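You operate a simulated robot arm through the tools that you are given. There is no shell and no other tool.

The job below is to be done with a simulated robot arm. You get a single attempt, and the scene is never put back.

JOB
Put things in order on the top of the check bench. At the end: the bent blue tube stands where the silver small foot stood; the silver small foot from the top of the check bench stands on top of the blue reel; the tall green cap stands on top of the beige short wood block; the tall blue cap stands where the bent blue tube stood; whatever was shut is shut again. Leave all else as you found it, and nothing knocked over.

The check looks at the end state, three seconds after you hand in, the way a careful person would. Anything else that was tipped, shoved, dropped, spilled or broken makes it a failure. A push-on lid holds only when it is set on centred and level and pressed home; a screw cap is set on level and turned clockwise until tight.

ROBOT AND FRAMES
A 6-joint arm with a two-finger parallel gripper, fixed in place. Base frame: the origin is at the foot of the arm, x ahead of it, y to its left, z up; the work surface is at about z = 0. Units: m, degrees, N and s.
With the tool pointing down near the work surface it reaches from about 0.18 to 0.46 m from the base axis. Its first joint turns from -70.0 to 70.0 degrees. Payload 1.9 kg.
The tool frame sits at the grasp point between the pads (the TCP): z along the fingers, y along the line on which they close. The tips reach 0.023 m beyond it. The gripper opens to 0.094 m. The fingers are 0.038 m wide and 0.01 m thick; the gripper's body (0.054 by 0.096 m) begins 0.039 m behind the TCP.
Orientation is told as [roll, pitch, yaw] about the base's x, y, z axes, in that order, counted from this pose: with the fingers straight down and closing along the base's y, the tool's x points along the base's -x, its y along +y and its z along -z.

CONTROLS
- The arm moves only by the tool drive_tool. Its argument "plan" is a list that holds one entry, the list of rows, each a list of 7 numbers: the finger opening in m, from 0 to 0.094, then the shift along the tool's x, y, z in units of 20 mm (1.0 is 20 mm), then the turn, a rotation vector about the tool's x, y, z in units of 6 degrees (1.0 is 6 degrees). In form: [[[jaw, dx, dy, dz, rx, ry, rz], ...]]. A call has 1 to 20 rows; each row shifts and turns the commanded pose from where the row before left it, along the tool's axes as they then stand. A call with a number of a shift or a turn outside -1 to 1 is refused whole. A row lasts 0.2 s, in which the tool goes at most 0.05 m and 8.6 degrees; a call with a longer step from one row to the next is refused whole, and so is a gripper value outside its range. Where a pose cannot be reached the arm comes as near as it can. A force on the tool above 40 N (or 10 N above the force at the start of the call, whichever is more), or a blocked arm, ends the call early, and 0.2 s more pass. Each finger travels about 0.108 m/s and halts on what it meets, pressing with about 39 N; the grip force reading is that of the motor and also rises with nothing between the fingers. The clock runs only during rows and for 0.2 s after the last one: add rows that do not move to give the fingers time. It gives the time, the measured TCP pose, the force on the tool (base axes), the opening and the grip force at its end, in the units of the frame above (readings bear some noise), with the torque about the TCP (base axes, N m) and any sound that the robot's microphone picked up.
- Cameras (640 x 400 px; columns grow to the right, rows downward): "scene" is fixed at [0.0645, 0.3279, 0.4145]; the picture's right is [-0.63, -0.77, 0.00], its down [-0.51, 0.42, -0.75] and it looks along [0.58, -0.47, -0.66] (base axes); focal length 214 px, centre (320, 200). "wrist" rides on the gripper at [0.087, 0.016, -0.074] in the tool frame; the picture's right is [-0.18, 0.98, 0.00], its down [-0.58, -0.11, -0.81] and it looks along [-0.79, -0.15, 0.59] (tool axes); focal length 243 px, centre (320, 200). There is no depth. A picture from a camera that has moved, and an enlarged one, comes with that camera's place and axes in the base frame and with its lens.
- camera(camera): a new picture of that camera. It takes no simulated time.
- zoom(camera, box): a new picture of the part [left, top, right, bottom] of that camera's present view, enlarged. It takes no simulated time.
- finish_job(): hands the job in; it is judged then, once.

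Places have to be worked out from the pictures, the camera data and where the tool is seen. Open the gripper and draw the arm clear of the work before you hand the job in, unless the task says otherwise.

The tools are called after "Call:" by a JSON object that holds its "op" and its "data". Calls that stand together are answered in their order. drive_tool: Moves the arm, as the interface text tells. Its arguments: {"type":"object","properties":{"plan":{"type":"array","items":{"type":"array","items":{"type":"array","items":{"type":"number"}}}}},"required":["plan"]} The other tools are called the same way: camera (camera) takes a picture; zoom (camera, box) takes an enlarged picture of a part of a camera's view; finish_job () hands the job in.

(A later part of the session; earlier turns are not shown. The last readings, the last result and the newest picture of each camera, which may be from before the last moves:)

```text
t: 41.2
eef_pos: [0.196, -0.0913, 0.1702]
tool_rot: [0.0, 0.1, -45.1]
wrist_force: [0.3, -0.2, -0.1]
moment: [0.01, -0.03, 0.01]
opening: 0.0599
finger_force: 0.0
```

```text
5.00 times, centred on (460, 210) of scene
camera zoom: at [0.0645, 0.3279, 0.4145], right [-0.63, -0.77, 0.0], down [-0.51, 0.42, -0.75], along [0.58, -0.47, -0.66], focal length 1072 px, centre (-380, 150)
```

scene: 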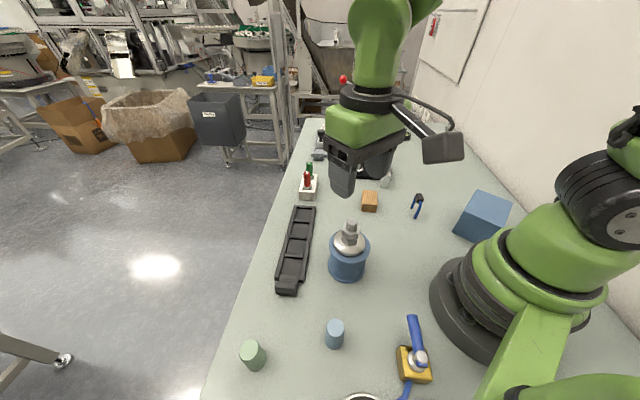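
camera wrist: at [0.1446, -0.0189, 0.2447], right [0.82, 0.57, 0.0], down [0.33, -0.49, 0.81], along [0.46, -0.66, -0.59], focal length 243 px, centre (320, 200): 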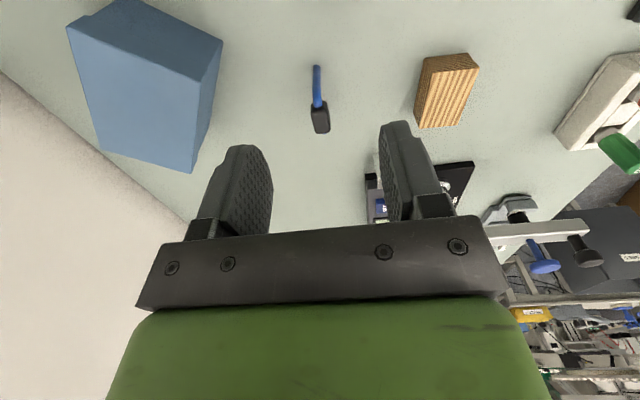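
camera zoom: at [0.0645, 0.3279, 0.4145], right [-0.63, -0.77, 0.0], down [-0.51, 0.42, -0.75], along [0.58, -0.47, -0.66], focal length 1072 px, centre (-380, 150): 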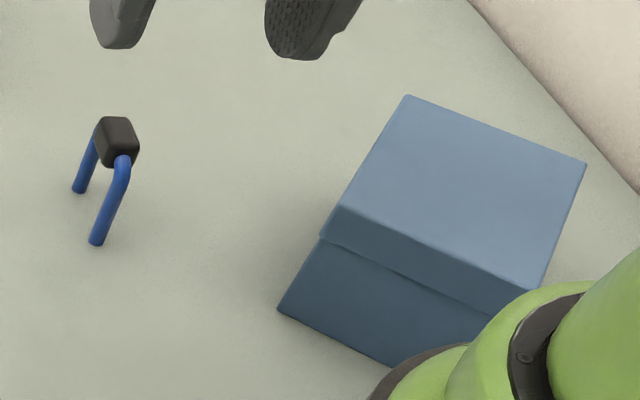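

The arch's black block is centred near (0.223,-0.131), top z≈0.06, about 12 mm thick, its plane heading -45°. I move above it at z≈0.12 and look again.

Call:
{"op": "drive_tool", "data": {"plan": [[[0.06, -0.8, -0.15, 0.2, 0, 0, 0], [0.06, -0.8, -0.15, 0.6, 0, 0, 0], [0.06, -0.765, -0.14, 0.8, 0, 0, 0], [0.06, 0, 0, 0.9, 0, 0, 0], [0.06, 0, 0, 0, 0, 0, 0]]]}}

Call:
{"op": "camera", "data": {"camera": "wrist"}}

Call:
{"op": "zoom", "data": {"camera": "scene", "box": [370, 150, 470, 230]}}

```text
t: 42.4
eef_pos: [0.2226, -0.1305, 0.1199]
tool_rot: [0.1, 0.0, -44.8]
wrist_force: [-0.8, -0.6, 0.1]
moment: [0.04, 0.01, -0.03]
opening: 0.06
finger_force: 0.1
```

```text
taken
camera wrist: at [0.1721, -0.0577, 0.1938], right [0.82, 0.57, 0.0], down [0.33, -0.49, 0.81], along [0.46, -0.66, -0.59], focal length 243 px, centre (320, 200)
```

wrist: 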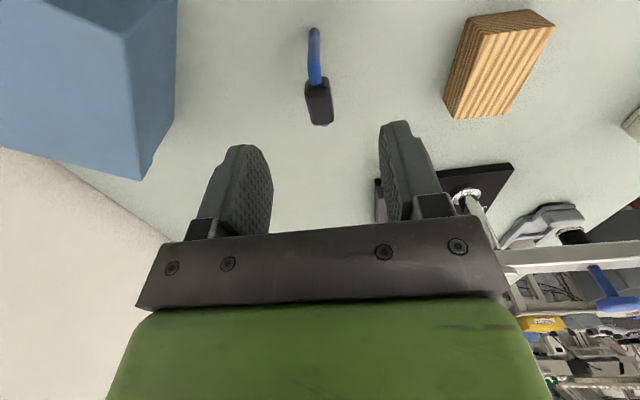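

```text
5.00 times, centred on (420, 190) of scene
camera zoom: at [0.0645, 0.3279, 0.4145], right [-0.63, -0.77, 0.0], down [-0.51, 0.42, -0.75], along [0.58, -0.47, -0.66], focal length 1072 px, centre (-180, 250)
```

zoom: 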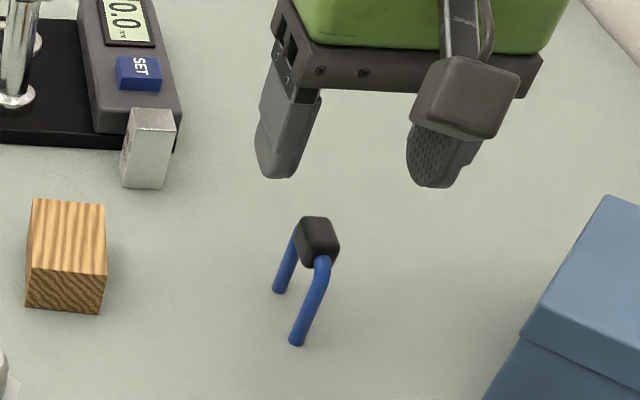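

Call:
{"op": "zoom", "data": {"camera": "wrist", "box": [280, 15, 360, 135]}}

```text
3.33 times, centred on (320, 75) of wrist
camera zoom: at [0.1721, -0.0577, 0.1938], right [0.82, 0.57, 0.0], down [0.33, -0.49, 0.81], along [0.46, -0.66, -0.59], focal length 809 px, centre (320, 617)
```

zoom: 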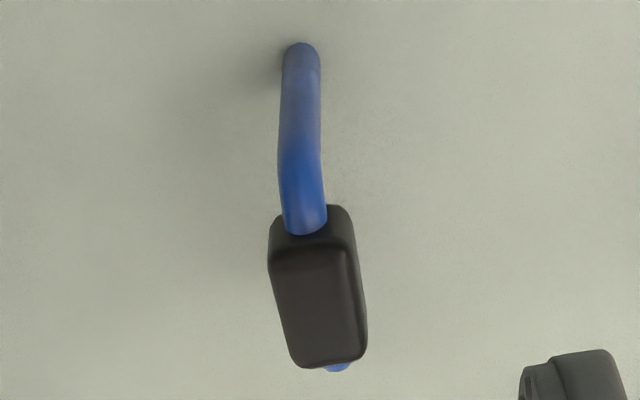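

The block centre is right under the TCP (0.2224,-0.1305). I descend to z≈0.050.

Call:
{"op": "drive_tool", "data": {"plan": [[[0.06, 0, 0, 0.6, 0, 0, 0], [0.06, 0, 0, 0.6, 0, 0, 0], [0.06, 0, 0, 0.6, 0, 0, 0], [0.06, 0, 0, 0.6, 0, 0, 0], [0.06, 0, 0, 0.6, 0, 0, 0], [0.06, 0, 0, 0.5, 0, 0, 0], [0.06, 0, 0, 0, 0, 0, 0]]]}}

Call:
{"op": "camera", "data": {"camera": "wrist"}}

Call:
{"op": "zoom", "data": {"camera": "scene", "box": [380, 160, 460, 230]}}

```text
t: 44.0
eef_pos: [0.224, -0.1305, 0.0489]
tool_rot: [0.2, 0.1, -45.0]
wrist_force: [-0.3, -0.4, -0.3]
moment: [-0.02, 0.03, 0.0]
opening: 0.0602
finger_force: 0.1
```

```text
taken
camera wrist: at [0.1724, -0.0576, 0.1227], right [0.82, 0.57, 0.0], down [0.33, -0.49, 0.81], along [0.46, -0.66, -0.59], focal length 243 px, centre (320, 200)
```

wrist: 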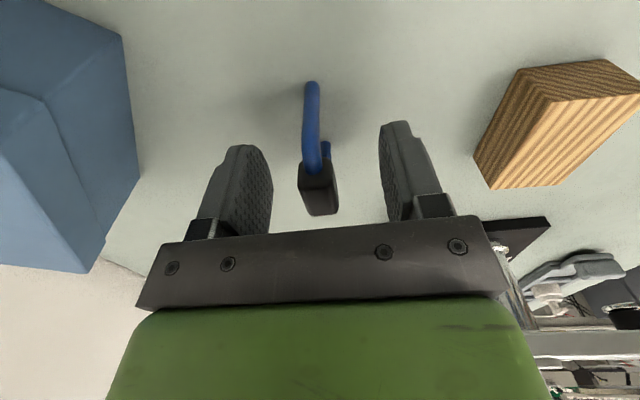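

```text
5.71 times, centred on (420, 195) of scene
camera zoom: at [0.0645, 0.3279, 0.4145], right [-0.63, -0.77, 0.0], down [-0.51, 0.42, -0.75], along [0.58, -0.47, -0.66], focal length 1226 px, centre (-251, 229)
```

zoom: 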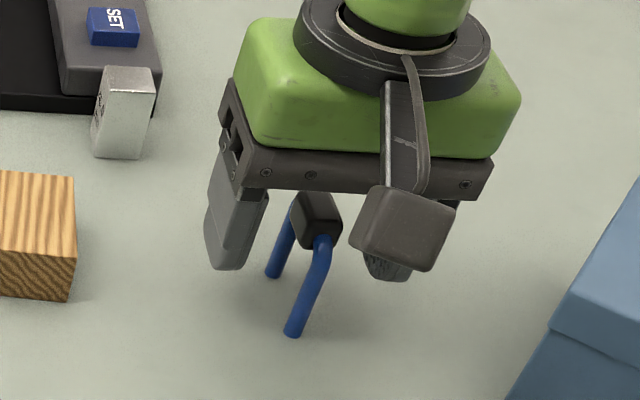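

The block is centred between the pads (image ≈(319,188) vs TCP (320,185)). I close slowly so the free-standing arch isn't jerked.

Call:
{"op": "drive_tool", "data": {"plan": [[[0.04, 0, 0, 0, 0, 0, 0], [0.026, 0, 0, 0, 0, 0, 0], [0.02, 0, 0, 0, 0, 0, 0], [0.017, 0, 0, 0, 0, 0, 0], [0.015, 0, 0, 0, 0, 0, 0], [0.013, 0, 0, 0, 0, 0, 0], [0.011, 0, 0, 0, 0, 0, 0], [0.009, 0, 0, 0, 0, 0, 0], [0.007, 0, 0, 0, 0, 0, 0], [0.004, 0, 0, 0, 0, 0, 0], [0.004, 0, 0, 0, 0, 0, 0]]]}}

Call:
{"op": "camera", "data": {"camera": "wrist"}}

Call:
{"op": "zoom", "data": {"camera": "scene", "box": [380, 160, 460, 230]}}

```text
t: 46.4
eef_pos: [0.2229, -0.1308, 0.048]
tool_rot: [0.2, 0.0, -44.9]
wrist_force: [0.5, -0.3, -0.2]
moment: [0.01, 0.03, 0.01]
opening: 0.0147
finger_force: 38.7
```

```text
taken
camera wrist: at [0.1724, -0.0576, 0.123], right [0.82, 0.57, 0.0], down [0.33, -0.49, 0.81], along [0.46, -0.66, -0.59], focal length 243 px, centre (320, 200)
```

wrist: 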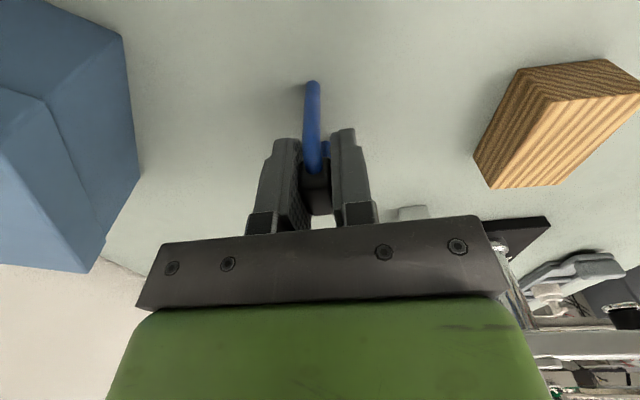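

```text
5.71 times, centred on (420, 195) of scene
camera zoom: at [0.0645, 0.3279, 0.4145], right [-0.63, -0.77, 0.0], down [-0.51, 0.42, -0.75], along [0.58, -0.47, -0.66], focal length 1226 px, centre (-251, 229)
```

zoom: 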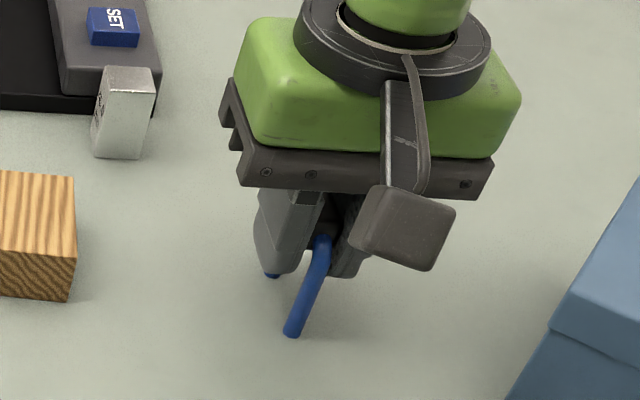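

Gripped at 14.7 mm. I lift straight up and check it.

Call:
{"op": "drive_tool", "data": {"plan": [[[0.004, 0, 0, -0.2, 0, 0, 0], [0.004, 0, 0, -0.5, 0, 0, 0], [0.004, 0, 0, -0.8, 0, 0, 0], [0.004, 0, 0, -0.9, 0, 0, 0], [0.004, 0, 0, -0.9, 0, 0, 0], [0.004, 0, 0, -0.9, 0, 0, 0], [0.004, 0, 0, -0.8, 0, 0, 0], [0.004, 0, 0, 0, 0, 0, 0]]]}}

Call:
{"op": "camera", "data": {"camera": "wrist"}}

Call:
{"op": "zoom", "data": {"camera": "scene", "box": [380, 130, 460, 200]}}

```text
t: 48.2
eef_pos: [0.2229, -0.1316, 0.1507]
tool_rot: [0.1, 0.0, -44.9]
wrist_force: [-0.2, 1.4, -0.2]
moment: [-0.01, 0.03, -0.01]
opening: 0.0142
finger_force: 38.8
```

```text
taken
camera wrist: at [0.1721, -0.0584, 0.2254], right [0.82, 0.57, 0.0], down [0.33, -0.49, 0.81], along [0.46, -0.66, -0.59], focal length 243 px, centre (320, 200)
```

wrist: 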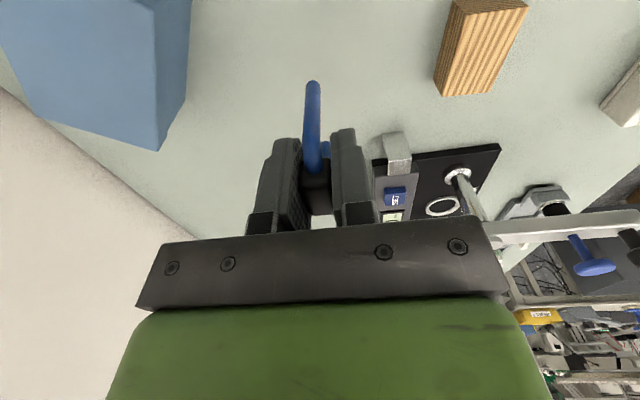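

```text
5.71 times, centred on (420, 165) of scene
camera zoom: at [0.0645, 0.3279, 0.4145], right [-0.63, -0.77, 0.0], down [-0.51, 0.42, -0.75], along [0.58, -0.47, -0.66], focal length 1226 px, centre (-251, 400)
```

zoom: 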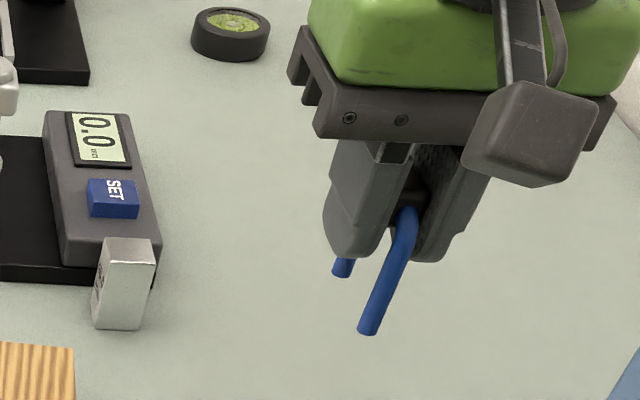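

Held securely with its legs vertical. I carry it to above the foot's old spot (0.3355,-0.2997).

Call:
{"op": "drive_tool", "data": {"plan": [[[0.004, -0.5, -0.1, 0, 0, 0, 0], [0.004, -0.943, -0.187, 0, 0, 0, 0], [0.004, -0.943, -0.187, 0, 0, 0, 0], [0.004, -0.943, -0.187, 0, 0, 0, 0], [0.004, -0.943, -0.187, 0, 0, 0, 0], [0.004, -0.943, -0.187, 0, 0, 0, 0], [0.004, -0.943, -0.187, 0, 0, 0, 0], [0.004, -0.943, -0.187, 0, 0, 0, 0], [0.004, -0.943, -0.187, 0, 0, 0, 0], [0.004, -0.943, -0.187, 0, 0, 0, 0], [0.004, -0.943, -0.187, 0, 0, 0, 0], [0.004, 0, 0, 0.7, 0, 0, 0], [0.004, 0, 0, 0.7, 0, 0, 0], [0.004, 0, 0, 0.7, 0, 0, 0], [0.004, 0, 0, 0.7, 0, 0, 0], [0.004, 0, 0, 0.5, 0, 0, 0], [0.004, 0, 0, 0, 0, 0, 0]]]}}

Call:
{"op": "camera", "data": {"camera": "wrist"}}

Call:
{"op": "zoom", "data": {"camera": "scene", "box": [360, 110, 470, 190]}}

```text
t: 51.8
eef_pos: [0.3359, -0.2992, 0.0839]
tool_rot: [0.1, 0.0, -44.8]
wrist_force: [-0.4, -0.3, -0.8]
moment: [0.0, 0.01, -0.01]
opening: 0.0144
finger_force: 39.0
```

```text
taken
camera wrist: at [0.2849, -0.2268, 0.1582], right [0.82, 0.57, 0.0], down [0.33, -0.49, 0.81], along [0.46, -0.66, -0.59], focal length 243 px, centre (320, 200)
```

wrist: 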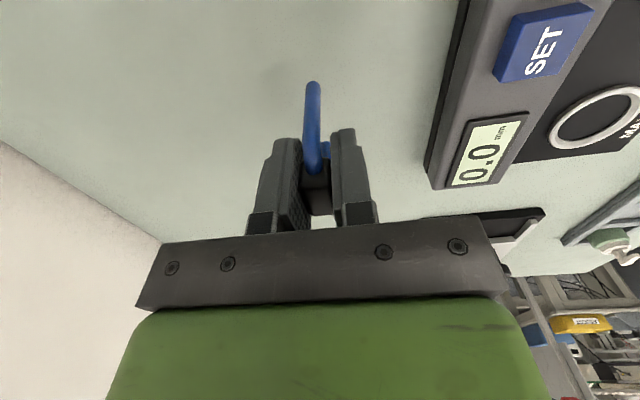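

```text
5.00 times, centred on (415, 150) of scene
camera zoom: at [0.0645, 0.3279, 0.4145], right [-0.63, -0.77, 0.0], down [-0.51, 0.42, -0.75], along [0.58, -0.47, -0.66], focal length 1072 px, centre (-155, 450)
```

zoom: 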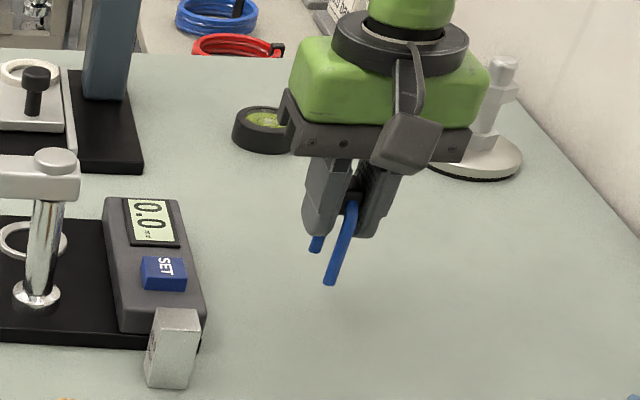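

Legs hang about 35 mm over the surface at the right spot. I lower 30 mm, then feel for contact.

Call:
{"op": "drive_tool", "data": {"plan": [[[0.004, 0, 0, 0.5, 0, 0, 0], [0.004, 0, 0, 0.5, 0, 0, 0], [0.004, 0, 0, 0.5, 0, 0, 0], [0.004, 0, 0, 0, 0, 0, 0]]]}}

Call:
{"op": "drive_tool", "data": {"plan": [[[0.004, 0, 0, 0.075, 0, 0, 0], [0.004, 0, 0, 0.075, 0, 0, 0], [0.004, 0, 0, 0, 0, 0, 0]]]}}

```text
t: 52.8
eef_pos: [0.3362, -0.299, 0.055]
tool_rot: [0.1, 0.0, -44.9]
wrist_force: [0.2, 0.4, -0.3]
moment: [-0.01, -0.01, 0.03]
opening: 0.0148
finger_force: 39.3
```

```text
t: 53.6
eef_pos: [0.3371, -0.2989, 0.0515]
tool_rot: [0.1, 0.0, -44.9]
wrist_force: [0.2, -0.5, -1.1]
moment: [0.02, 0.01, 0.01]
opening: 0.0146
finger_force: 39.1
```

No contact yet; smaller steps of about 1 mm next.

Call:
{"op": "drive_tool", "data": {"plan": [[[0.004, 0, 0, 0.05, 0, 0, 0], [0.004, 0, 0, 0, 0, 0, 0]]]}}

Call:
{"op": "drive_tool", "data": {"plan": [[[0.004, 0, 0, 0.04, 0, 0, 0], [0.004, 0, 0, 0, 0, 0, 0]]]}}

```text
t: 54.2
eef_pos: [0.3367, -0.2987, 0.0504]
tool_rot: [0.1, 0.0, -44.9]
wrist_force: [-0.2, 0.1, -0.9]
moment: [-0.01, -0.01, 0.03]
opening: 0.0147
finger_force: 38.8
```

```text
t: 54.8
eef_pos: [0.3363, -0.2982, 0.0496]
tool_rot: [0.0, 0.0, -44.9]
wrist_force: [0.1, 0.4, 0.4]
moment: [0.03, 0.0, 0.02]
opening: 0.0147
finger_force: 38.9
```

Call:
{"op": "drive_tool", "data": {"plan": [[[0.004, 0, 0, 0.03, 0, 0, 0], [0.004, 0, 0, 0, 0, 0, 0]]]}}

```text
t: 55.4
eef_pos: [0.3363, -0.2982, 0.0494]
tool_rot: [0.1, 0.0, -44.9]
wrist_force: [-0.1, -0.8, -0.3]
moment: [-0.01, 0.0, -0.02]
opening: 0.0146
finger_force: 38.9
```

Still free of contact; another 0.6 mm.

Call:
{"op": "drive_tool", "data": {"plan": [[[0.004, 0, 0, 0.03, 0, 0, 0], [0.004, 0, 0, 0, 0, 0, 0]]]}}

Call:
{"op": "zoom", "data": {"camera": "scene", "box": [390, 140, 440, 185]}}

```text
t: 56.0
eef_pos: [0.3358, -0.2988, 0.0503]
tool_rot: [0.1, 0.0, -44.9]
wrist_force: [0.6, 0.5, 1.1]
moment: [0.01, 0.01, 0.0]
opening: 0.0148
finger_force: 39.6
```

```text
8.89 times, centred on (415, 162) of scene
camera zoom: at [0.0645, 0.3279, 0.4145], right [-0.63, -0.77, 0.0], down [-0.51, 0.42, -0.75], along [0.58, -0.47, -0.66], focal length 1906 px, centre (-524, 533)
```

zoom: 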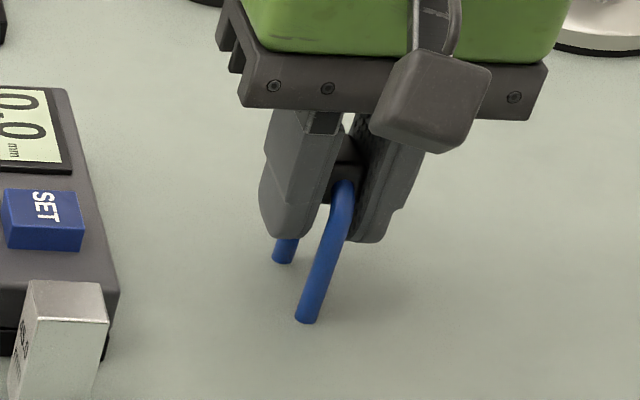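

Readings still show no clear contact (measured z≈0.0497 vs ≈0.0485 at the grasp). I continue in 0.6 mm steps.

Call:
{"op": "drive_tool", "data": {"plan": [[[0.004, 0, 0, 0.03, 0, 0, 0], [0.004, 0, 0, 0, 0, 0, 0]]]}}

```text
t: 56.6
eef_pos: [0.3366, -0.2992, 0.0492]
tool_rot: [0.1, 0.0, -45.0]
wrist_force: [-2.7, 3.6, 12.3]
moment: [0.15, 0.14, -0.03]
opening: 0.0147
finger_force: 38.8
```

Contact, 12 N. I relax by 0.3 mm and read again.

Call:
{"op": "drive_tool", "data": {"plan": [[[0.004, 0, 0, -0.015, 0, 0, 0], [0.004, 0, 0, 0, 0, 0, 0]]]}}

```text
t: 57.2
eef_pos: [0.3364, -0.2989, 0.0499]
tool_rot: [0.2, -0.1, -45.0]
wrist_force: [-0.4, -1.1, 12.6]
moment: [-0.02, 0.07, -0.01]
opening: 0.0146
finger_force: 39.2
```

Call:
{"op": "drive_tool", "data": {"plan": [[[0.004, 0, 0, -0.02, 0, 0, 0], [0.004, 0, 0, 0, 0, 0, 0]]]}}

```text
t: 57.8
eef_pos: [0.3351, -0.2981, 0.0494]
tool_rot: [0.1, 0.0, -44.9]
wrist_force: [2.5, -1.5, 9.0]
moment: [-0.09, -0.18, 0.01]
opening: 0.0145
finger_force: 39.0
```

Call:
{"op": "drive_tool", "data": {"plan": [[[0.004, 0, 0, -0.02, 0, 0, 0], [0.004, 0, 0, 0, 0, 0, 0]]]}}

```text
t: 58.4
eef_pos: [0.3341, -0.2987, 0.0496]
tool_rot: [0.2, 0.2, -44.9]
wrist_force: [0.1, 0.2, 1.8]
moment: [-0.02, -0.01, -0.01]
opening: 0.0146
finger_force: 38.8
```

Contact force is now ~2 N with no side load. I open slowly.

Call:
{"op": "drive_tool", "data": {"plan": [[[0.013, 0, 0, 0, 0, 0, 0], [0.0155, 0, 0, 0, 0, 0, 0], [0.017, 0, 0, 0, 0, 0, 0], [0.019, 0, 0, 0, 0, 0, 0], [0.022, 0, 0, 0, 0, 0, 0], [0.026, 0, 0, 0, 0, 0, 0], [0.032, 0, 0, 0, 0, 0, 0], [0.042, 0, 0, 0, 0, 0, 0], [0.055, 0, 0, 0, 0, 0, 0], [0.06, 0, 0, 0, 0, 0, 0]]]}}

Call:
{"op": "camera", "data": {"camera": "wrist"}}

Call:
{"op": "zoom", "data": {"camera": "scene", "box": [390, 140, 440, 185]}}

```text
t: 60.6
eef_pos: [0.3357, -0.2986, 0.0496]
tool_rot: [0.1, 0.0, -44.9]
wrist_force: [-0.4, -0.2, -0.3]
moment: [0.0, -0.01, -0.03]
opening: 0.0599
finger_force: 0.1
```

```text
taken
camera wrist: at [0.2848, -0.2262, 0.1234], right [0.82, 0.57, 0.0], down [0.33, -0.49, 0.81], along [0.46, -0.66, -0.59], focal length 243 px, centre (320, 200)
```

wrist: 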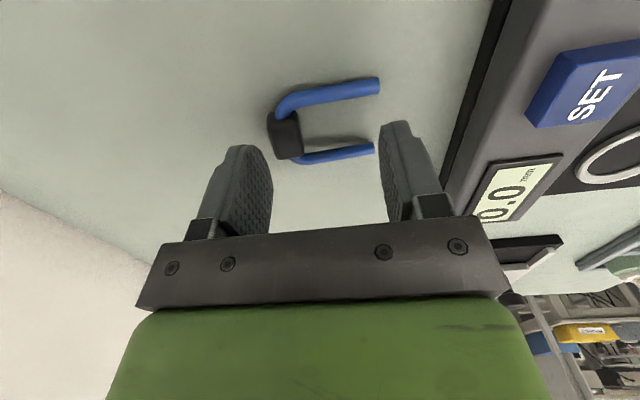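

```text
8.89 times, centred on (415, 162) of scene
camera zoom: at [0.0645, 0.3279, 0.4145], right [-0.63, -0.77, 0.0], down [-0.51, 0.42, -0.75], along [0.58, -0.47, -0.66], focal length 1906 px, centre (-524, 533)
```

zoom: 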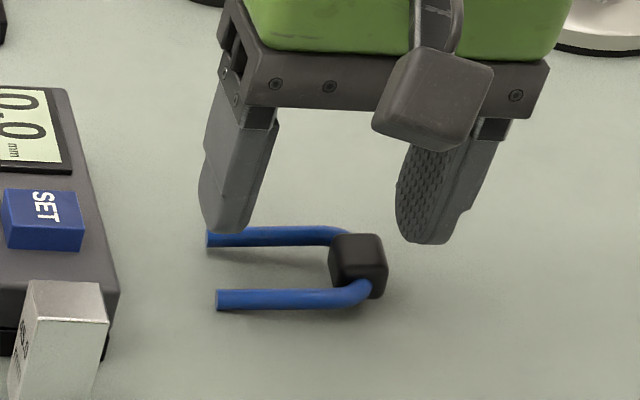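

The arch tipped over sideways on release, landing flat between the fingers; I must recover it. First I rise straight up and look at exactly how it lies.

Call:
{"op": "drive_tool", "data": {"plan": [[[0.06, 0, 0, -0.4, 0, 0, 0], [0.06, 0, 0, -0.8, 0, 0, 0], [0.06, 0, 0, -1, 0, 0, 0], [0.06, 0, 0, -1, 0, 0, 0], [0.06, 1, 0, -0.6, 0, 0, 0], [0.06, 1, 0, 0, 0, 0, 0], [0.06, 1, 0, 0, 0, 0, 0], [0.06, 0, 0, 0, 0, 0, 0]]]}}

Call:
{"op": "camera", "data": {"camera": "wrist"}}

Call:
{"op": "zoom", "data": {"camera": "scene", "box": [390, 140, 440, 185]}}

Call:
{"op": "camera", "data": {"camera": "scene"}}

```text
t: 62.4
eef_pos: [0.2934, -0.2558, 0.1226]
tool_rot: [0.1, 0.0, -44.9]
wrist_force: [0.5, -0.2, -0.7]
moment: [-0.01, 0.02, -0.01]
opening: 0.0599
finger_force: 0.1
```

```text
taken
camera wrist: at [0.2426, -0.1836, 0.1981], right [0.82, 0.57, 0.0], down [0.33, -0.49, 0.81], along [0.46, -0.66, -0.59], focal length 243 px, centre (320, 200)
```

wrist: 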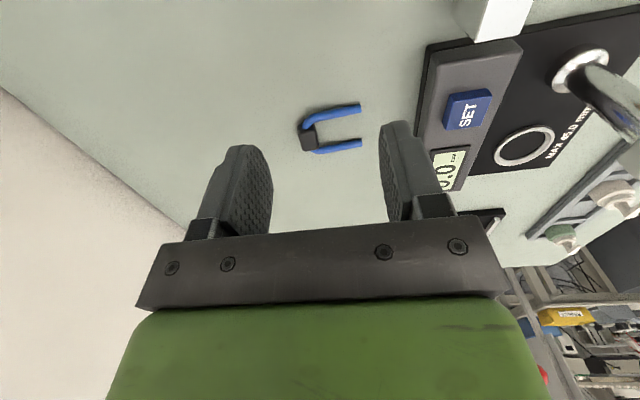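

```text
8.89 times, centred on (415, 162) of scene
camera zoom: at [0.0645, 0.3279, 0.4145], right [-0.63, -0.77, 0.0], down [-0.51, 0.42, -0.75], along [0.58, -0.47, -0.66], focal length 1906 px, centre (-524, 533)
```

zoom: 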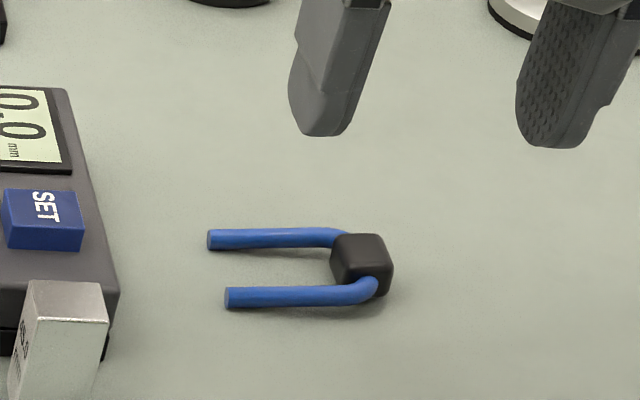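

```text
taken
```

scene: 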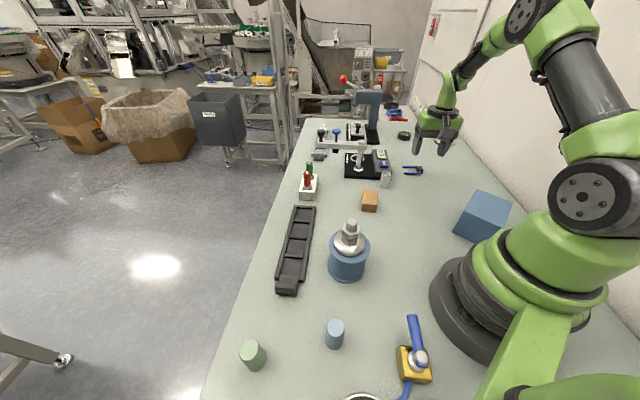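

Call:
{"op": "zoom", "data": {"camera": "wrist", "box": [280, 85, 380, 170]}}

```text
4.71 times, centred on (330, 128) of wrist
camera zoom: at [0.2426, -0.1836, 0.1981], right [0.82, 0.57, 0.0], down [0.33, -0.49, 0.81], along [0.46, -0.66, -0.59], focal length 1142 px, centre (273, 541)
```

zoom: 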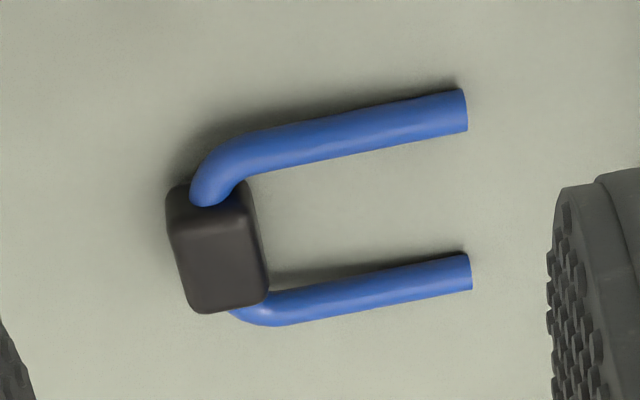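

The arch lies flat: block near (0.319,-0.315), legs parallel (about 40 mm apart) pointing at heading ≈45°. My plan: pick it up across both legs, lay it in open space, regrasp with a tilted tool, and roll it upright. First I rotate the tool to yaw ≈ -136° so that it closes across the legs.

Call:
{"op": "drive_tool", "data": {"plan": [[[0.066, 0, 0, 0, 0, 0, 0.948], [0.066, 0, 0, 0, 0, 0, 0.948], [0.066, 0, 0, 0, 0, 0, 0.948], [0.066, 0, 0, 0, 0, 0, 0.948], [0.066, 0, 0, 0, 0, 0, 0.948], [0.066, 0, 0, 0, 0, 0, 0.948], [0.066, 0, 0, 0, 0, 0, 0.948], [0.066, 0, 0, 0, 0, 0, 0.948], [0.066, 0, 0, 0, 0, 0, 0.948], [0.066, 0, 0, 0, 0, 0, 0.948], [0.066, 0, 0, 0, 0, 0, 0.948], [0.066, 0, 0, 0, 0, 0, 0.948], [0.066, 0, 0, 0, 0, 0, 0.948], [0.066, 0, 0, 0, 0, 0, 0.948], [0.066, 0, 0, 0, 0, 0, 0.948], [0.066, 0, 0, 0, 0, 0, 0.948], [0.066, 0, 0, 0, 0, 0, 0]]]}}

Call:
{"op": "camera", "data": {"camera": "wrist"}}

Call:
{"op": "camera", "data": {"camera": "scene"}}

```text
t: 66.0
eef_pos: [0.2931, -0.2572, 0.1247]
tool_rot: [0.0, 0.1, -136.0]
wrist_force: [0.0, 0.3, 1.2]
moment: [-0.01, 0.0, 0.02]
opening: 0.066
finger_force: 0.1
```

```text
taken
camera wrist: at [0.366, -0.2078, 0.1986], right [0.55, -0.84, 0.0], down [-0.49, -0.33, 0.81], along [-0.67, -0.44, -0.59], focal length 243 px, centre (320, 200)
```

wrist: 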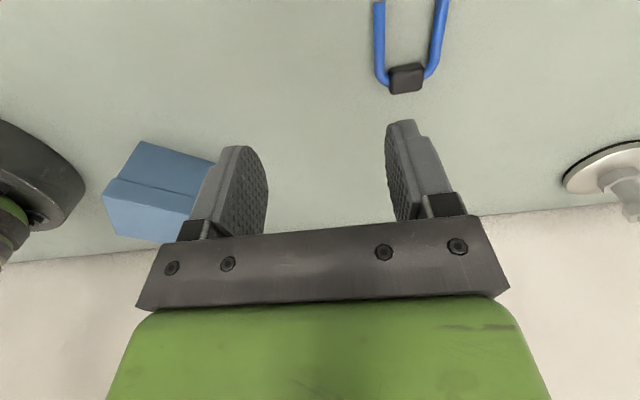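

```text
taken
```

scene: 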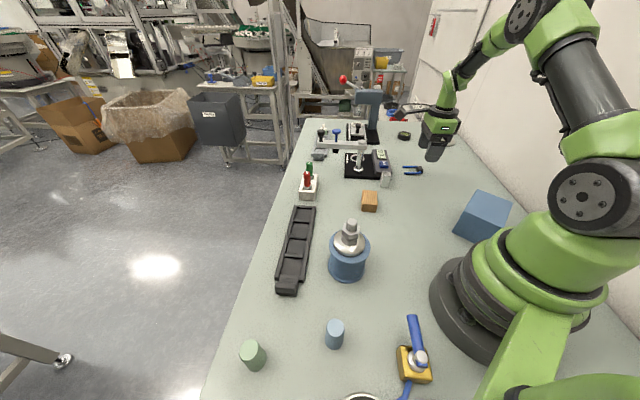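

Call:
{"op": "zoom", "data": {"camera": "wrist", "box": [350, 0, 470, 110]}}

Call:
{"op": "zoom", "data": {"camera": "scene", "box": [380, 110, 480, 190]}}

```text
3.64 times, centred on (410, 55) of wrist
camera zoom: at [0.366, -0.2078, 0.1986], right [0.55, -0.84, 0.0], down [-0.49, -0.33, 0.81], along [-0.67, -0.44, -0.59], focal length 882 px, centre (-7, 727)
```

zoom: 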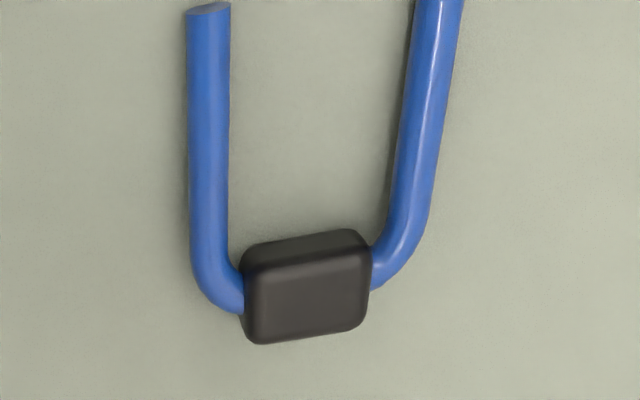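

```text
5.00 times, centred on (430, 150) of scene
camera zoom: at [0.0645, 0.3279, 0.4145], right [-0.63, -0.77, 0.0], down [-0.51, 0.42, -0.75], along [0.58, -0.47, -0.66], focal length 1072 px, centre (-230, 450)
```

zoom: 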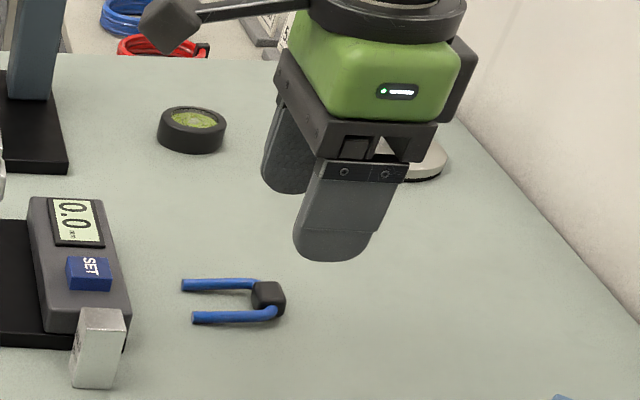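

Both views agree: legs head ≈45.7°, grip point mid-legs at (0.3376,-0.3005). I move over it and come down to z≈0.05.

Call:
{"op": "drive_tool", "data": {"plan": [[[0.066, 0.024, 0.776, 0, 0, 0, 0], [0.066, 0.024, 0.776, 0, 0, 0, 0], [0.066, 0.024, 0.776, 0, 0, 0, 0], [0.066, 0.024, 0.776, 0, 0, 0, 0], [0.066, 0, 0, 0.3, 0, 0, -0.283], [0.066, 0, 0, 0.7, 0, 0, 0], [0.066, 0, 0, 0.7, 0, 0, 0], [0.066, 0, 0, 0.7, 0, 0, 0], [0.066, 0, 0, 0.7, 0, 0, 0], [0.066, 0, 0, 0.6, 0, 0, 0], [0.066, 0, 0, 0, 0, 0, 0]]]}}

Call:
{"op": "camera", "data": {"camera": "wrist"}}

Call:
{"op": "zoom", "data": {"camera": "scene", "box": [380, 110, 480, 190]}}

```text
t: 68.4
eef_pos: [0.3368, -0.2989, 0.0497]
tool_rot: [0.0, 0.2, -134.3]
wrist_force: [-1.1, 0.4, 0.5]
moment: [-0.01, -0.01, -0.04]
opening: 0.066
finger_force: 0.1
```

```text
taken
camera wrist: at [0.408, -0.2482, 0.1237], right [0.58, -0.82, 0.0], down [-0.48, -0.34, 0.81], along [-0.66, -0.46, -0.59], focal length 243 px, centre (320, 200)
```

wrist: 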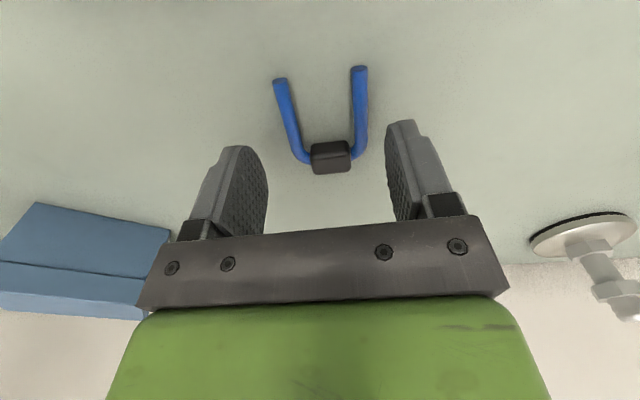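

```text
5.00 times, centred on (430, 150) of scene
camera zoom: at [0.0645, 0.3279, 0.4145], right [-0.63, -0.77, 0.0], down [-0.51, 0.42, -0.75], along [0.58, -0.47, -0.66], focal length 1072 px, centre (-230, 450)
```

zoom: 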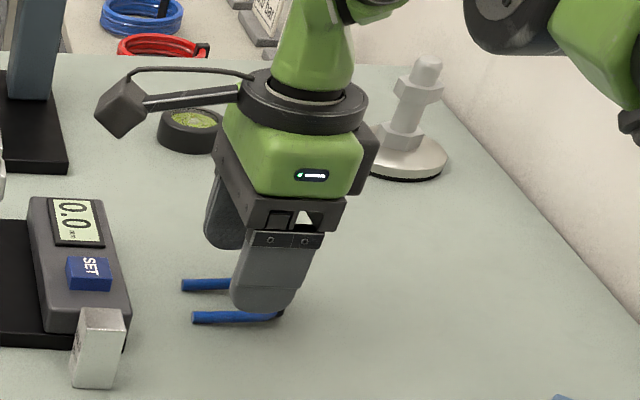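

Legs are straddled symmetrically. I lower to z≈0.026 (tips a few mm over the table).

Call:
{"op": "drive_tool", "data": {"plan": [[[0.066, 0, 0, 0.4, 0, 0, 0], [0.066, 0, 0, 0.4, 0, 0, 0], [0.066, 0, 0, 0.3, 0, 0, 0], [0.066, 0, 0, 0.08, 0, 0, 0], [0.066, 0, 0, 0, 0, 0, 0]]]}}

Call:
{"op": "zoom", "data": {"camera": "scene", "box": [390, 130, 450, 190]}}

```text
t: 69.6
eef_pos: [0.3362, -0.3012, 0.0267]
tool_rot: [0.0, 0.1, -134.3]
wrist_force: [-0.1, 0.1, -1.1]
moment: [-0.03, -0.02, 0.01]
opening: 0.0661
finger_force: 0.1
```

```text
6.67 times, centred on (420, 160) of scene
camera zoom: at [0.0645, 0.3279, 0.4145], right [-0.63, -0.77, 0.0], down [-0.51, 0.42, -0.75], along [0.58, -0.47, -0.66], focal length 1430 px, centre (-347, 467)
```

zoom: 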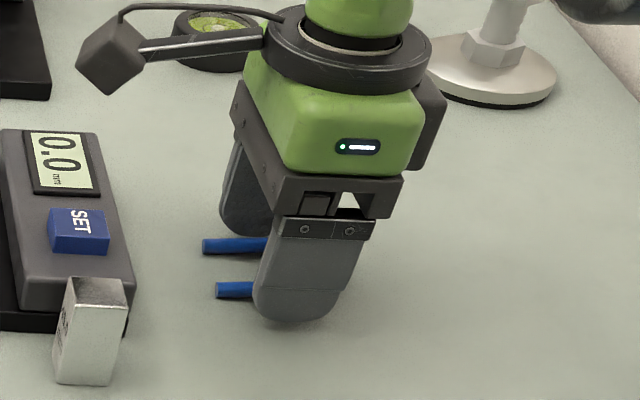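

Tips are about 3–4 mm above the table. I lower 1.6 mm more and close onto the legs.

Call:
{"op": "drive_tool", "data": {"plan": [[[0.066, 0, 0, 0.08, 0, 0, 0], [0.06, 0, 0, 0, 0, 0, 0], [0.054, 0, 0, 0, 0, 0, 0], [0.05, 0, 0, 0, 0, 0, 0], [0.046, 0, 0, 0, 0, 0, 0], [0.042, 0, 0, 0, 0, 0, 0], [0.038, 0, 0, 0, 0, 0, 0], [0.038, 0, 0, 0, 0, 0, 0]]]}}

Call:
{"op": "camera", "data": {"camera": "wrist"}}

```text
t: 71.4
eef_pos: [0.3375, -0.2994, 0.0257]
tool_rot: [0.0, 0.1, -134.4]
wrist_force: [-0.9, -0.7, 0.2]
moment: [-0.02, 0.0, 0.02]
opening: 0.0466
finger_force: 39.0
```

```text
taken
camera wrist: at [0.4084, -0.2485, 0.0996], right [0.58, -0.82, 0.0], down [-0.48, -0.34, 0.81], along [-0.66, -0.46, -0.59], focal length 243 px, centre (320, 200)
```

wrist: 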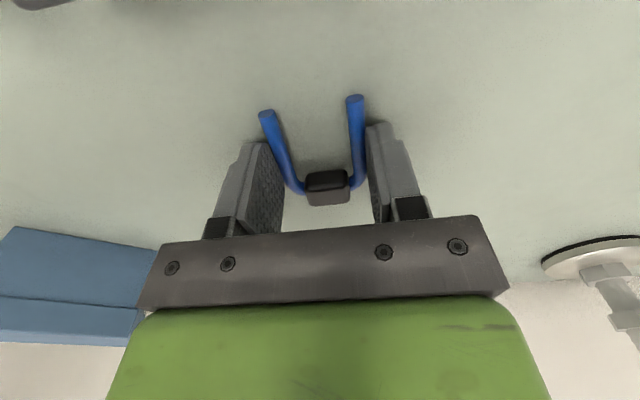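

Gripped across the legs at 46.6 mm. I lift 80 mm and check the hold.

Call:
{"op": "drive_tool", "data": {"plan": [[[0.036, 0, 0, -0.2, 0, 0, 0], [0.036, 0, 0, -0.5, 0, 0, 0], [0.036, 0, 0, -0.8, 0, 0, 0], [0.036, 0, 0, -0.8, 0, 0, 0], [0.036, 0, 0, -0.9, 0, 0, 0], [0.036, 0, 0, -0.8, 0, 0, 0], [0.036, 0, 0, 0, 0, 0, 0]]]}}

Call:
{"op": "zoom", "data": {"camera": "scene", "box": [380, 90, 480, 190]}}

Call:
{"op": "camera", "data": {"camera": "wrist"}}

```text
t: 73.0
eef_pos: [0.3373, -0.2995, 0.1052]
tool_rot: [-0.1, 0.1, -134.3]
wrist_force: [1.5, 0.5, -0.4]
moment: [-0.02, -0.01, -0.01]
opening: 0.0467
finger_force: 38.7
```

```text
4.00 times, centred on (430, 140) of scene
camera zoom: at [0.0645, 0.3279, 0.4145], right [-0.63, -0.77, 0.0], down [-0.51, 0.42, -0.75], along [0.58, -0.47, -0.66], focal length 858 px, centre (-120, 440)
```

zoom: 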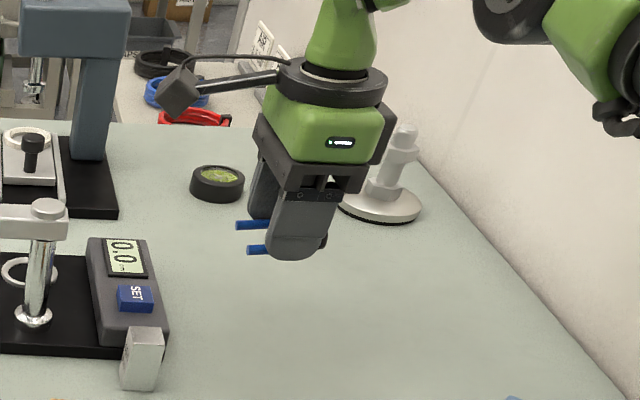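

```text
taken
camera wrist: at [0.4093, -0.2492, 0.1793], right [0.58, -0.82, 0.0], down [-0.48, -0.34, 0.81], along [-0.66, -0.46, -0.59], focal length 243 px, centre (320, 200)
```

wrist: 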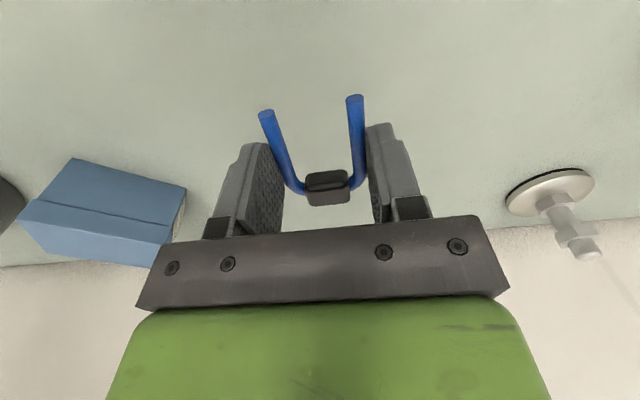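

The arch is held firmly. I carry it to open space at W≈(0.24,-0.17), then rotate it about the vertical so the legs will point clockwise-tangentially, giving room for a tilted regrasp.

Call:
{"op": "drive_tool", "data": {"plan": [[[0.036, 0.1375, -0.889, -0.25, 0, 0, 0], [0.036, 0.1375, -0.889, -0.25, 0, 0, 0], [0.036, 0.1375, -0.889, -0.25, 0, 0, 0], [0.036, 0.1375, -0.889, -0.25, 0, 0, 0], [0.036, 0.1375, -0.889, -0.25, 0, 0, 0], [0.036, 0.1375, -0.889, -0.25, 0, 0, 0], [0.036, 0.1375, -0.889, -0.25, 0, 0, 0], [0.036, 0.1375, -0.889, -0.25, 0, 0, 0], [0.036, 0.1375, -0.889, -0.25, 0, 0, 0], [0.036, 0, 0, 0, 0, 0, -1], [0.036, 0, 0, 0, 0, 0, -1], [0.036, 0, 0, 0, 0, 0, -1], [0.036, 0, 0, 0, 0, 0, -1], [0.036, 0, 0, 0, 0, 0, -1], [0.036, 0, 0, 0, 0, 0, -1], [0.036, 0, 0, 0, 0, 0, -1], [0.036, 0, 0, 0, 0, 0, -1], [0.036, 0, 0, 0, 0, 0, -1], [0.036, 0, 0, 0, 0, 0, -1], [0.036, 0, 0, 0, 0, 0, -1]]]}}

Call:
{"op": "drive_tool", "data": {"plan": [[[0.036, 0, 0, 0, 0, 0, -1], [0.036, 0, 0, 0, 0, 0, -1], [0.036, 0, 0, 0, 0, 0, -1], [0.036, 0, 0, 0, 0, 0, -1], [0.036, 0, 0, 0, 0, 0, -1], [0.036, 0, 0, 0, 0, 0, -1], [0.036, 0, 0, 0, 0, 0, -1], [0.036, 0, 0, 0, 0, 0, -1], [0.036, 0, 0, 0, 0, 0, -1], [0.036, 0, 0, 0, 0, 0, -1], [0.036, 0, 0, 0, 0, 0, -1], [0.036, 0, 0, 0, 0, 0, 0]]]}}

Call:
{"op": "camera", "data": {"camera": "wrist"}}

Call:
{"op": "camera", "data": {"camera": "scene"}}

```text
t: 77.2
eef_pos: [0.241, -0.1709, 0.1511]
tool_rot: [0.0, 0.1, -68.2]
wrist_force: [1.0, 0.5, 0.0]
moment: [-0.01, 0.01, 0.01]
opening: 0.0465
finger_force: 39.5
```

```text
t: 79.8
eef_pos: [0.2394, -0.1711, 0.1513]
tool_rot: [0.1, 0.0, -2.1]
wrist_force: [-0.8, 0.0, -1.0]
moment: [-0.04, 0.01, 0.01]
opening: 0.0468
finger_force: 39.0
```

```text
taken
camera wrist: at [0.1541, -0.1503, 0.2247], right [0.22, 0.98, 0.0], down [0.58, -0.13, 0.81], along [0.79, -0.18, -0.59], focal length 243 px, centre (320, 200)
```

wrist: 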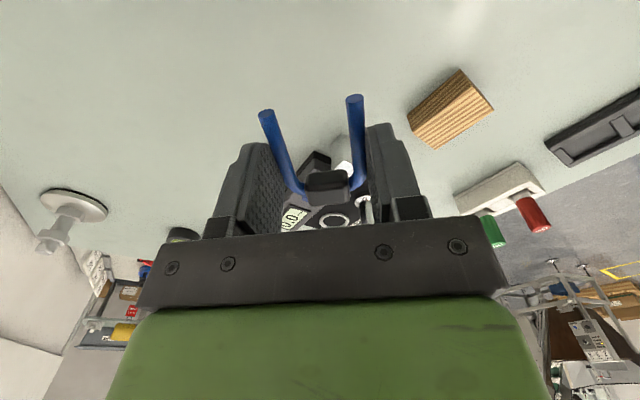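

```text
taken
```

scene: 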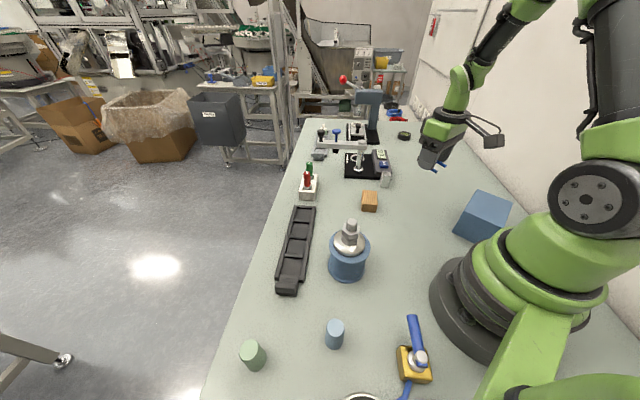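

Still held. I rotate the remaining 57° to yaw ≈ 54.7°, then lower to just above the table.

Call:
{"op": "drive_tool", "data": {"plan": [[[0.036, 0, 0, 0, 0, 0, -0.947], [0.036, 0, 0, 0, 0, 0, -0.947], [0.036, 0, 0, 0, 0, 0, -0.947], [0.036, 0, 0, 0, 0, 0, -0.947], [0.036, 0, 0, 0, 0, 0, -0.947], [0.036, 0, 0, 0, 0, 0, -0.947], [0.036, 0, 0, 0, 0, 0, -0.947], [0.036, 0, 0, 0, 0, 0, -0.947], [0.036, 0, 0, 0, 0, 0, -0.947], [0.036, 0, 0, 0, 0, 0, -0.947], [0.036, 0, 0, 0.8, 0, 0, 0], [0.036, 0, 0, 0.8, 0, 0, 0], [0.036, 0, 0, 0.8, 0, 0, 0], [0.036, 0, 0, 0.8, 0, 0, 0], [0.036, 0, 0, 0.8, 0, 0, 0], [0.036, 0, 0, 0.8, 0, 0, 0], [0.036, 0, 0, 0.8, 0, 0, 0], [0.036, 0, 0, 0.3, 0, 0, 0], [0.036, 0, 0, 0, 0, 0, 0]]]}}

Call:
{"op": "camera", "data": {"camera": "wrist"}}

Call:
{"op": "zoom", "data": {"camera": "scene", "box": [360, 130, 480, 230]}}

```text
t: 83.8
eef_pos: [0.2422, -0.1721, 0.0318]
tool_rot: [-0.1, -0.1, 54.5]
wrist_force: [-0.4, -0.1, 0.1]
moment: [0.03, -0.04, -0.02]
opening: 0.0466
finger_force: 39.2
```

```text
taken
camera wrist: at [0.1772, -0.2314, 0.1057], right [-0.69, 0.72, 0.0], down [0.43, 0.41, 0.81], along [0.58, 0.56, -0.59], focal length 243 px, centre (320, 200)
```

wrist: 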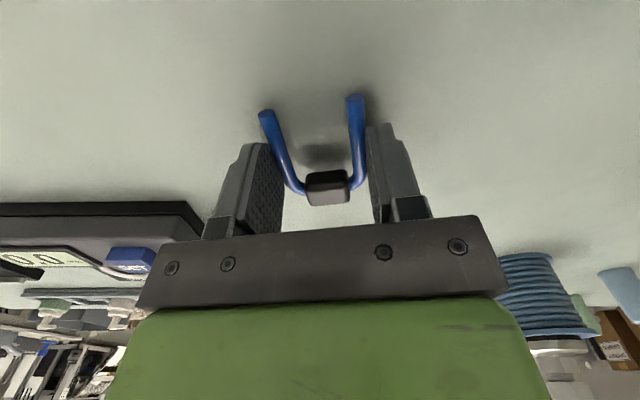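

```text
4.00 times, centred on (420, 180) of scene
camera zoom: at [0.0645, 0.3279, 0.4145], right [-0.63, -0.77, 0.0], down [-0.51, 0.42, -0.75], along [0.58, -0.47, -0.66], focal length 858 px, centre (-80, 280)
```

zoom: 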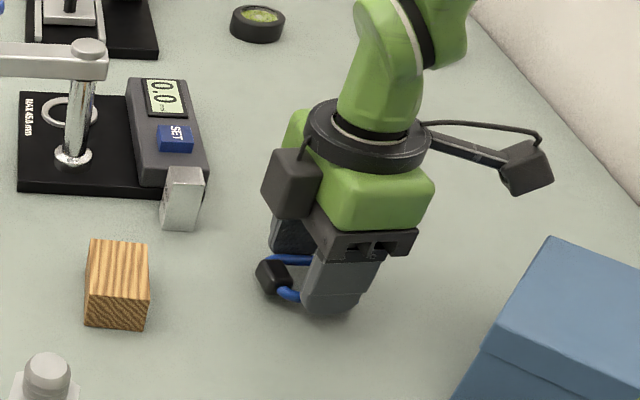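

A dark housing sits on the gripper's -x side, which matters for tilting; I zoom to measure it.

Call:
{"op": "zoom", "data": {"camera": "scene", "box": [410, 150, 480, 215]}}

```text
6.15 times, centred on (445, 182) of scene
camera zoom: at [0.0645, 0.3279, 0.4145], right [-0.63, -0.77, 0.0], down [-0.51, 0.42, -0.75], along [0.58, -0.47, -0.66], focal length 1320 px, centre (-449, 308)
```

zoom: 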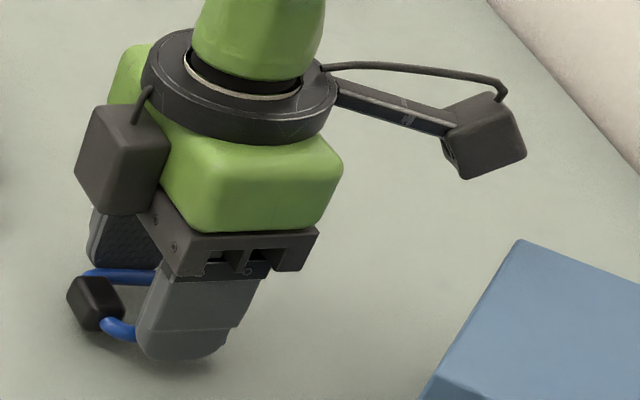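

The housing reaches only about 46 mm from the axis, so a ~54° tilt stays clear of the table. I lower the arch to the table, feeling for contact.

Call:
{"op": "drive_tool", "data": {"plan": [[[0.036, 0, 0, 0.1, 0, 0, 0], [0.036, 0, 0, 0.1, 0, 0, 0], [0.036, 0, 0, 0, 0, 0, 0]]]}}

Call:
{"op": "drive_tool", "data": {"plan": [[[0.036, 0, 0, 0.05, 0, 0, 0], [0.036, 0, 0, 0, 0, 0, 0]]]}}

```text
t: 84.6
eef_pos: [0.241, -0.1704, 0.0287]
tool_rot: [0.0, -0.1, 54.5]
wrist_force: [0.0, 0.9, -0.7]
moment: [-0.01, 0.04, -0.04]
opening: 0.0466
finger_force: 39.0
```

```text
t: 85.2
eef_pos: [0.24, -0.1701, 0.0276]
tool_rot: [0.1, 0.0, 54.4]
wrist_force: [0.3, -0.1, 0.1]
moment: [-0.02, 0.0, 0.02]
opening: 0.0466
finger_force: 38.9
```

Call:
{"op": "drive_tool", "data": {"plan": [[[0.036, 0, 0, 0.04, 0, 0, 0], [0.036, 0, 0, 0, 0, 0, 0]]]}}

Call:
{"op": "drive_tool", "data": {"plan": [[[0.036, 0, 0, 0.03, 0, 0, 0], [0.036, 0, 0, 0, 0, 0, 0]]]}}

```text
t: 85.8
eef_pos: [0.2409, -0.1706, 0.0263]
tool_rot: [0.0, -0.1, 54.5]
wrist_force: [-0.2, 1.1, -0.5]
moment: [0.0, 0.02, -0.05]
opening: 0.0465
finger_force: 39.3
```

```text
t: 86.4
eef_pos: [0.2406, -0.1703, 0.0263]
tool_rot: [0.0, -0.1, 54.5]
wrist_force: [-1.3, 0.5, -0.3]
moment: [0.02, 0.01, 0.01]
opening: 0.0465
finger_force: 39.0
```

Call:
{"op": "drive_tool", "data": {"plan": [[[0.036, 0, 0, 0.03, 0, 0, 0], [0.036, 0, 0, 0, 0, 0, 0]]]}}

```text
t: 87.0
eef_pos: [0.2405, -0.17, 0.0264]
tool_rot: [0.0, -0.1, 54.6]
wrist_force: [0.2, -0.8, -0.4]
moment: [0.0, 0.03, -0.04]
opening: 0.0465
finger_force: 38.8
```

Call:
{"op": "drive_tool", "data": {"plan": [[[0.036, 0, 0, 0.04, 0, 0, 0], [0.036, 0, 0, 0, 0, 0, 0]]]}}

```text
t: 87.6
eef_pos: [0.241, -0.1702, 0.0247]
tool_rot: [0.0, -0.1, 54.5]
wrist_force: [-2.2, 7.6, 25.2]
moment: [0.04, 0.21, -0.09]
opening: 0.0467
finger_force: 39.0
```

Contact. I relax slightly and open.

Call:
{"op": "drive_tool", "data": {"plan": [[[0.036, 0, 0, -0.04, 0, 0, 0], [0.036, 0, 0, 0, 0, 0, 0], [0.066, 0, 0, 0, 0, 0, 0], [0.066, 0, 0, 0, 0, 0, 0]]]}}

Call:
{"op": "camera", "data": {"camera": "wrist"}}

```text
t: 88.6
eef_pos: [0.2413, -0.1706, 0.0265]
tool_rot: [0.1, 0.0, 54.5]
wrist_force: [0.0, -0.4, -0.5]
moment: [0.01, 0.02, -0.01]
opening: 0.066
finger_force: 0.1
```

```text
taken
camera wrist: at [0.1764, -0.2309, 0.0998], right [-0.69, 0.72, 0.0], down [0.43, 0.41, 0.81], along [0.58, 0.56, -0.59], focal length 243 px, centre (320, 200)
```

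wrist: 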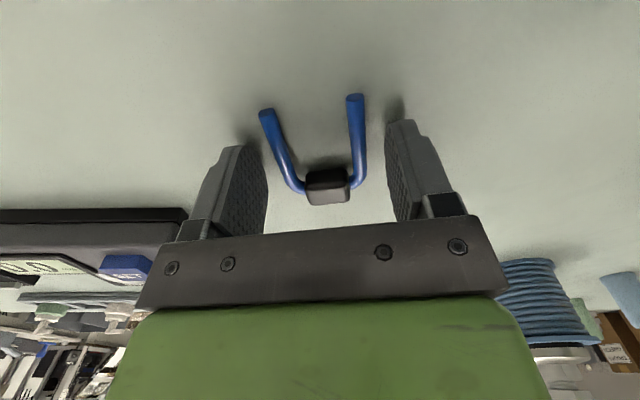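

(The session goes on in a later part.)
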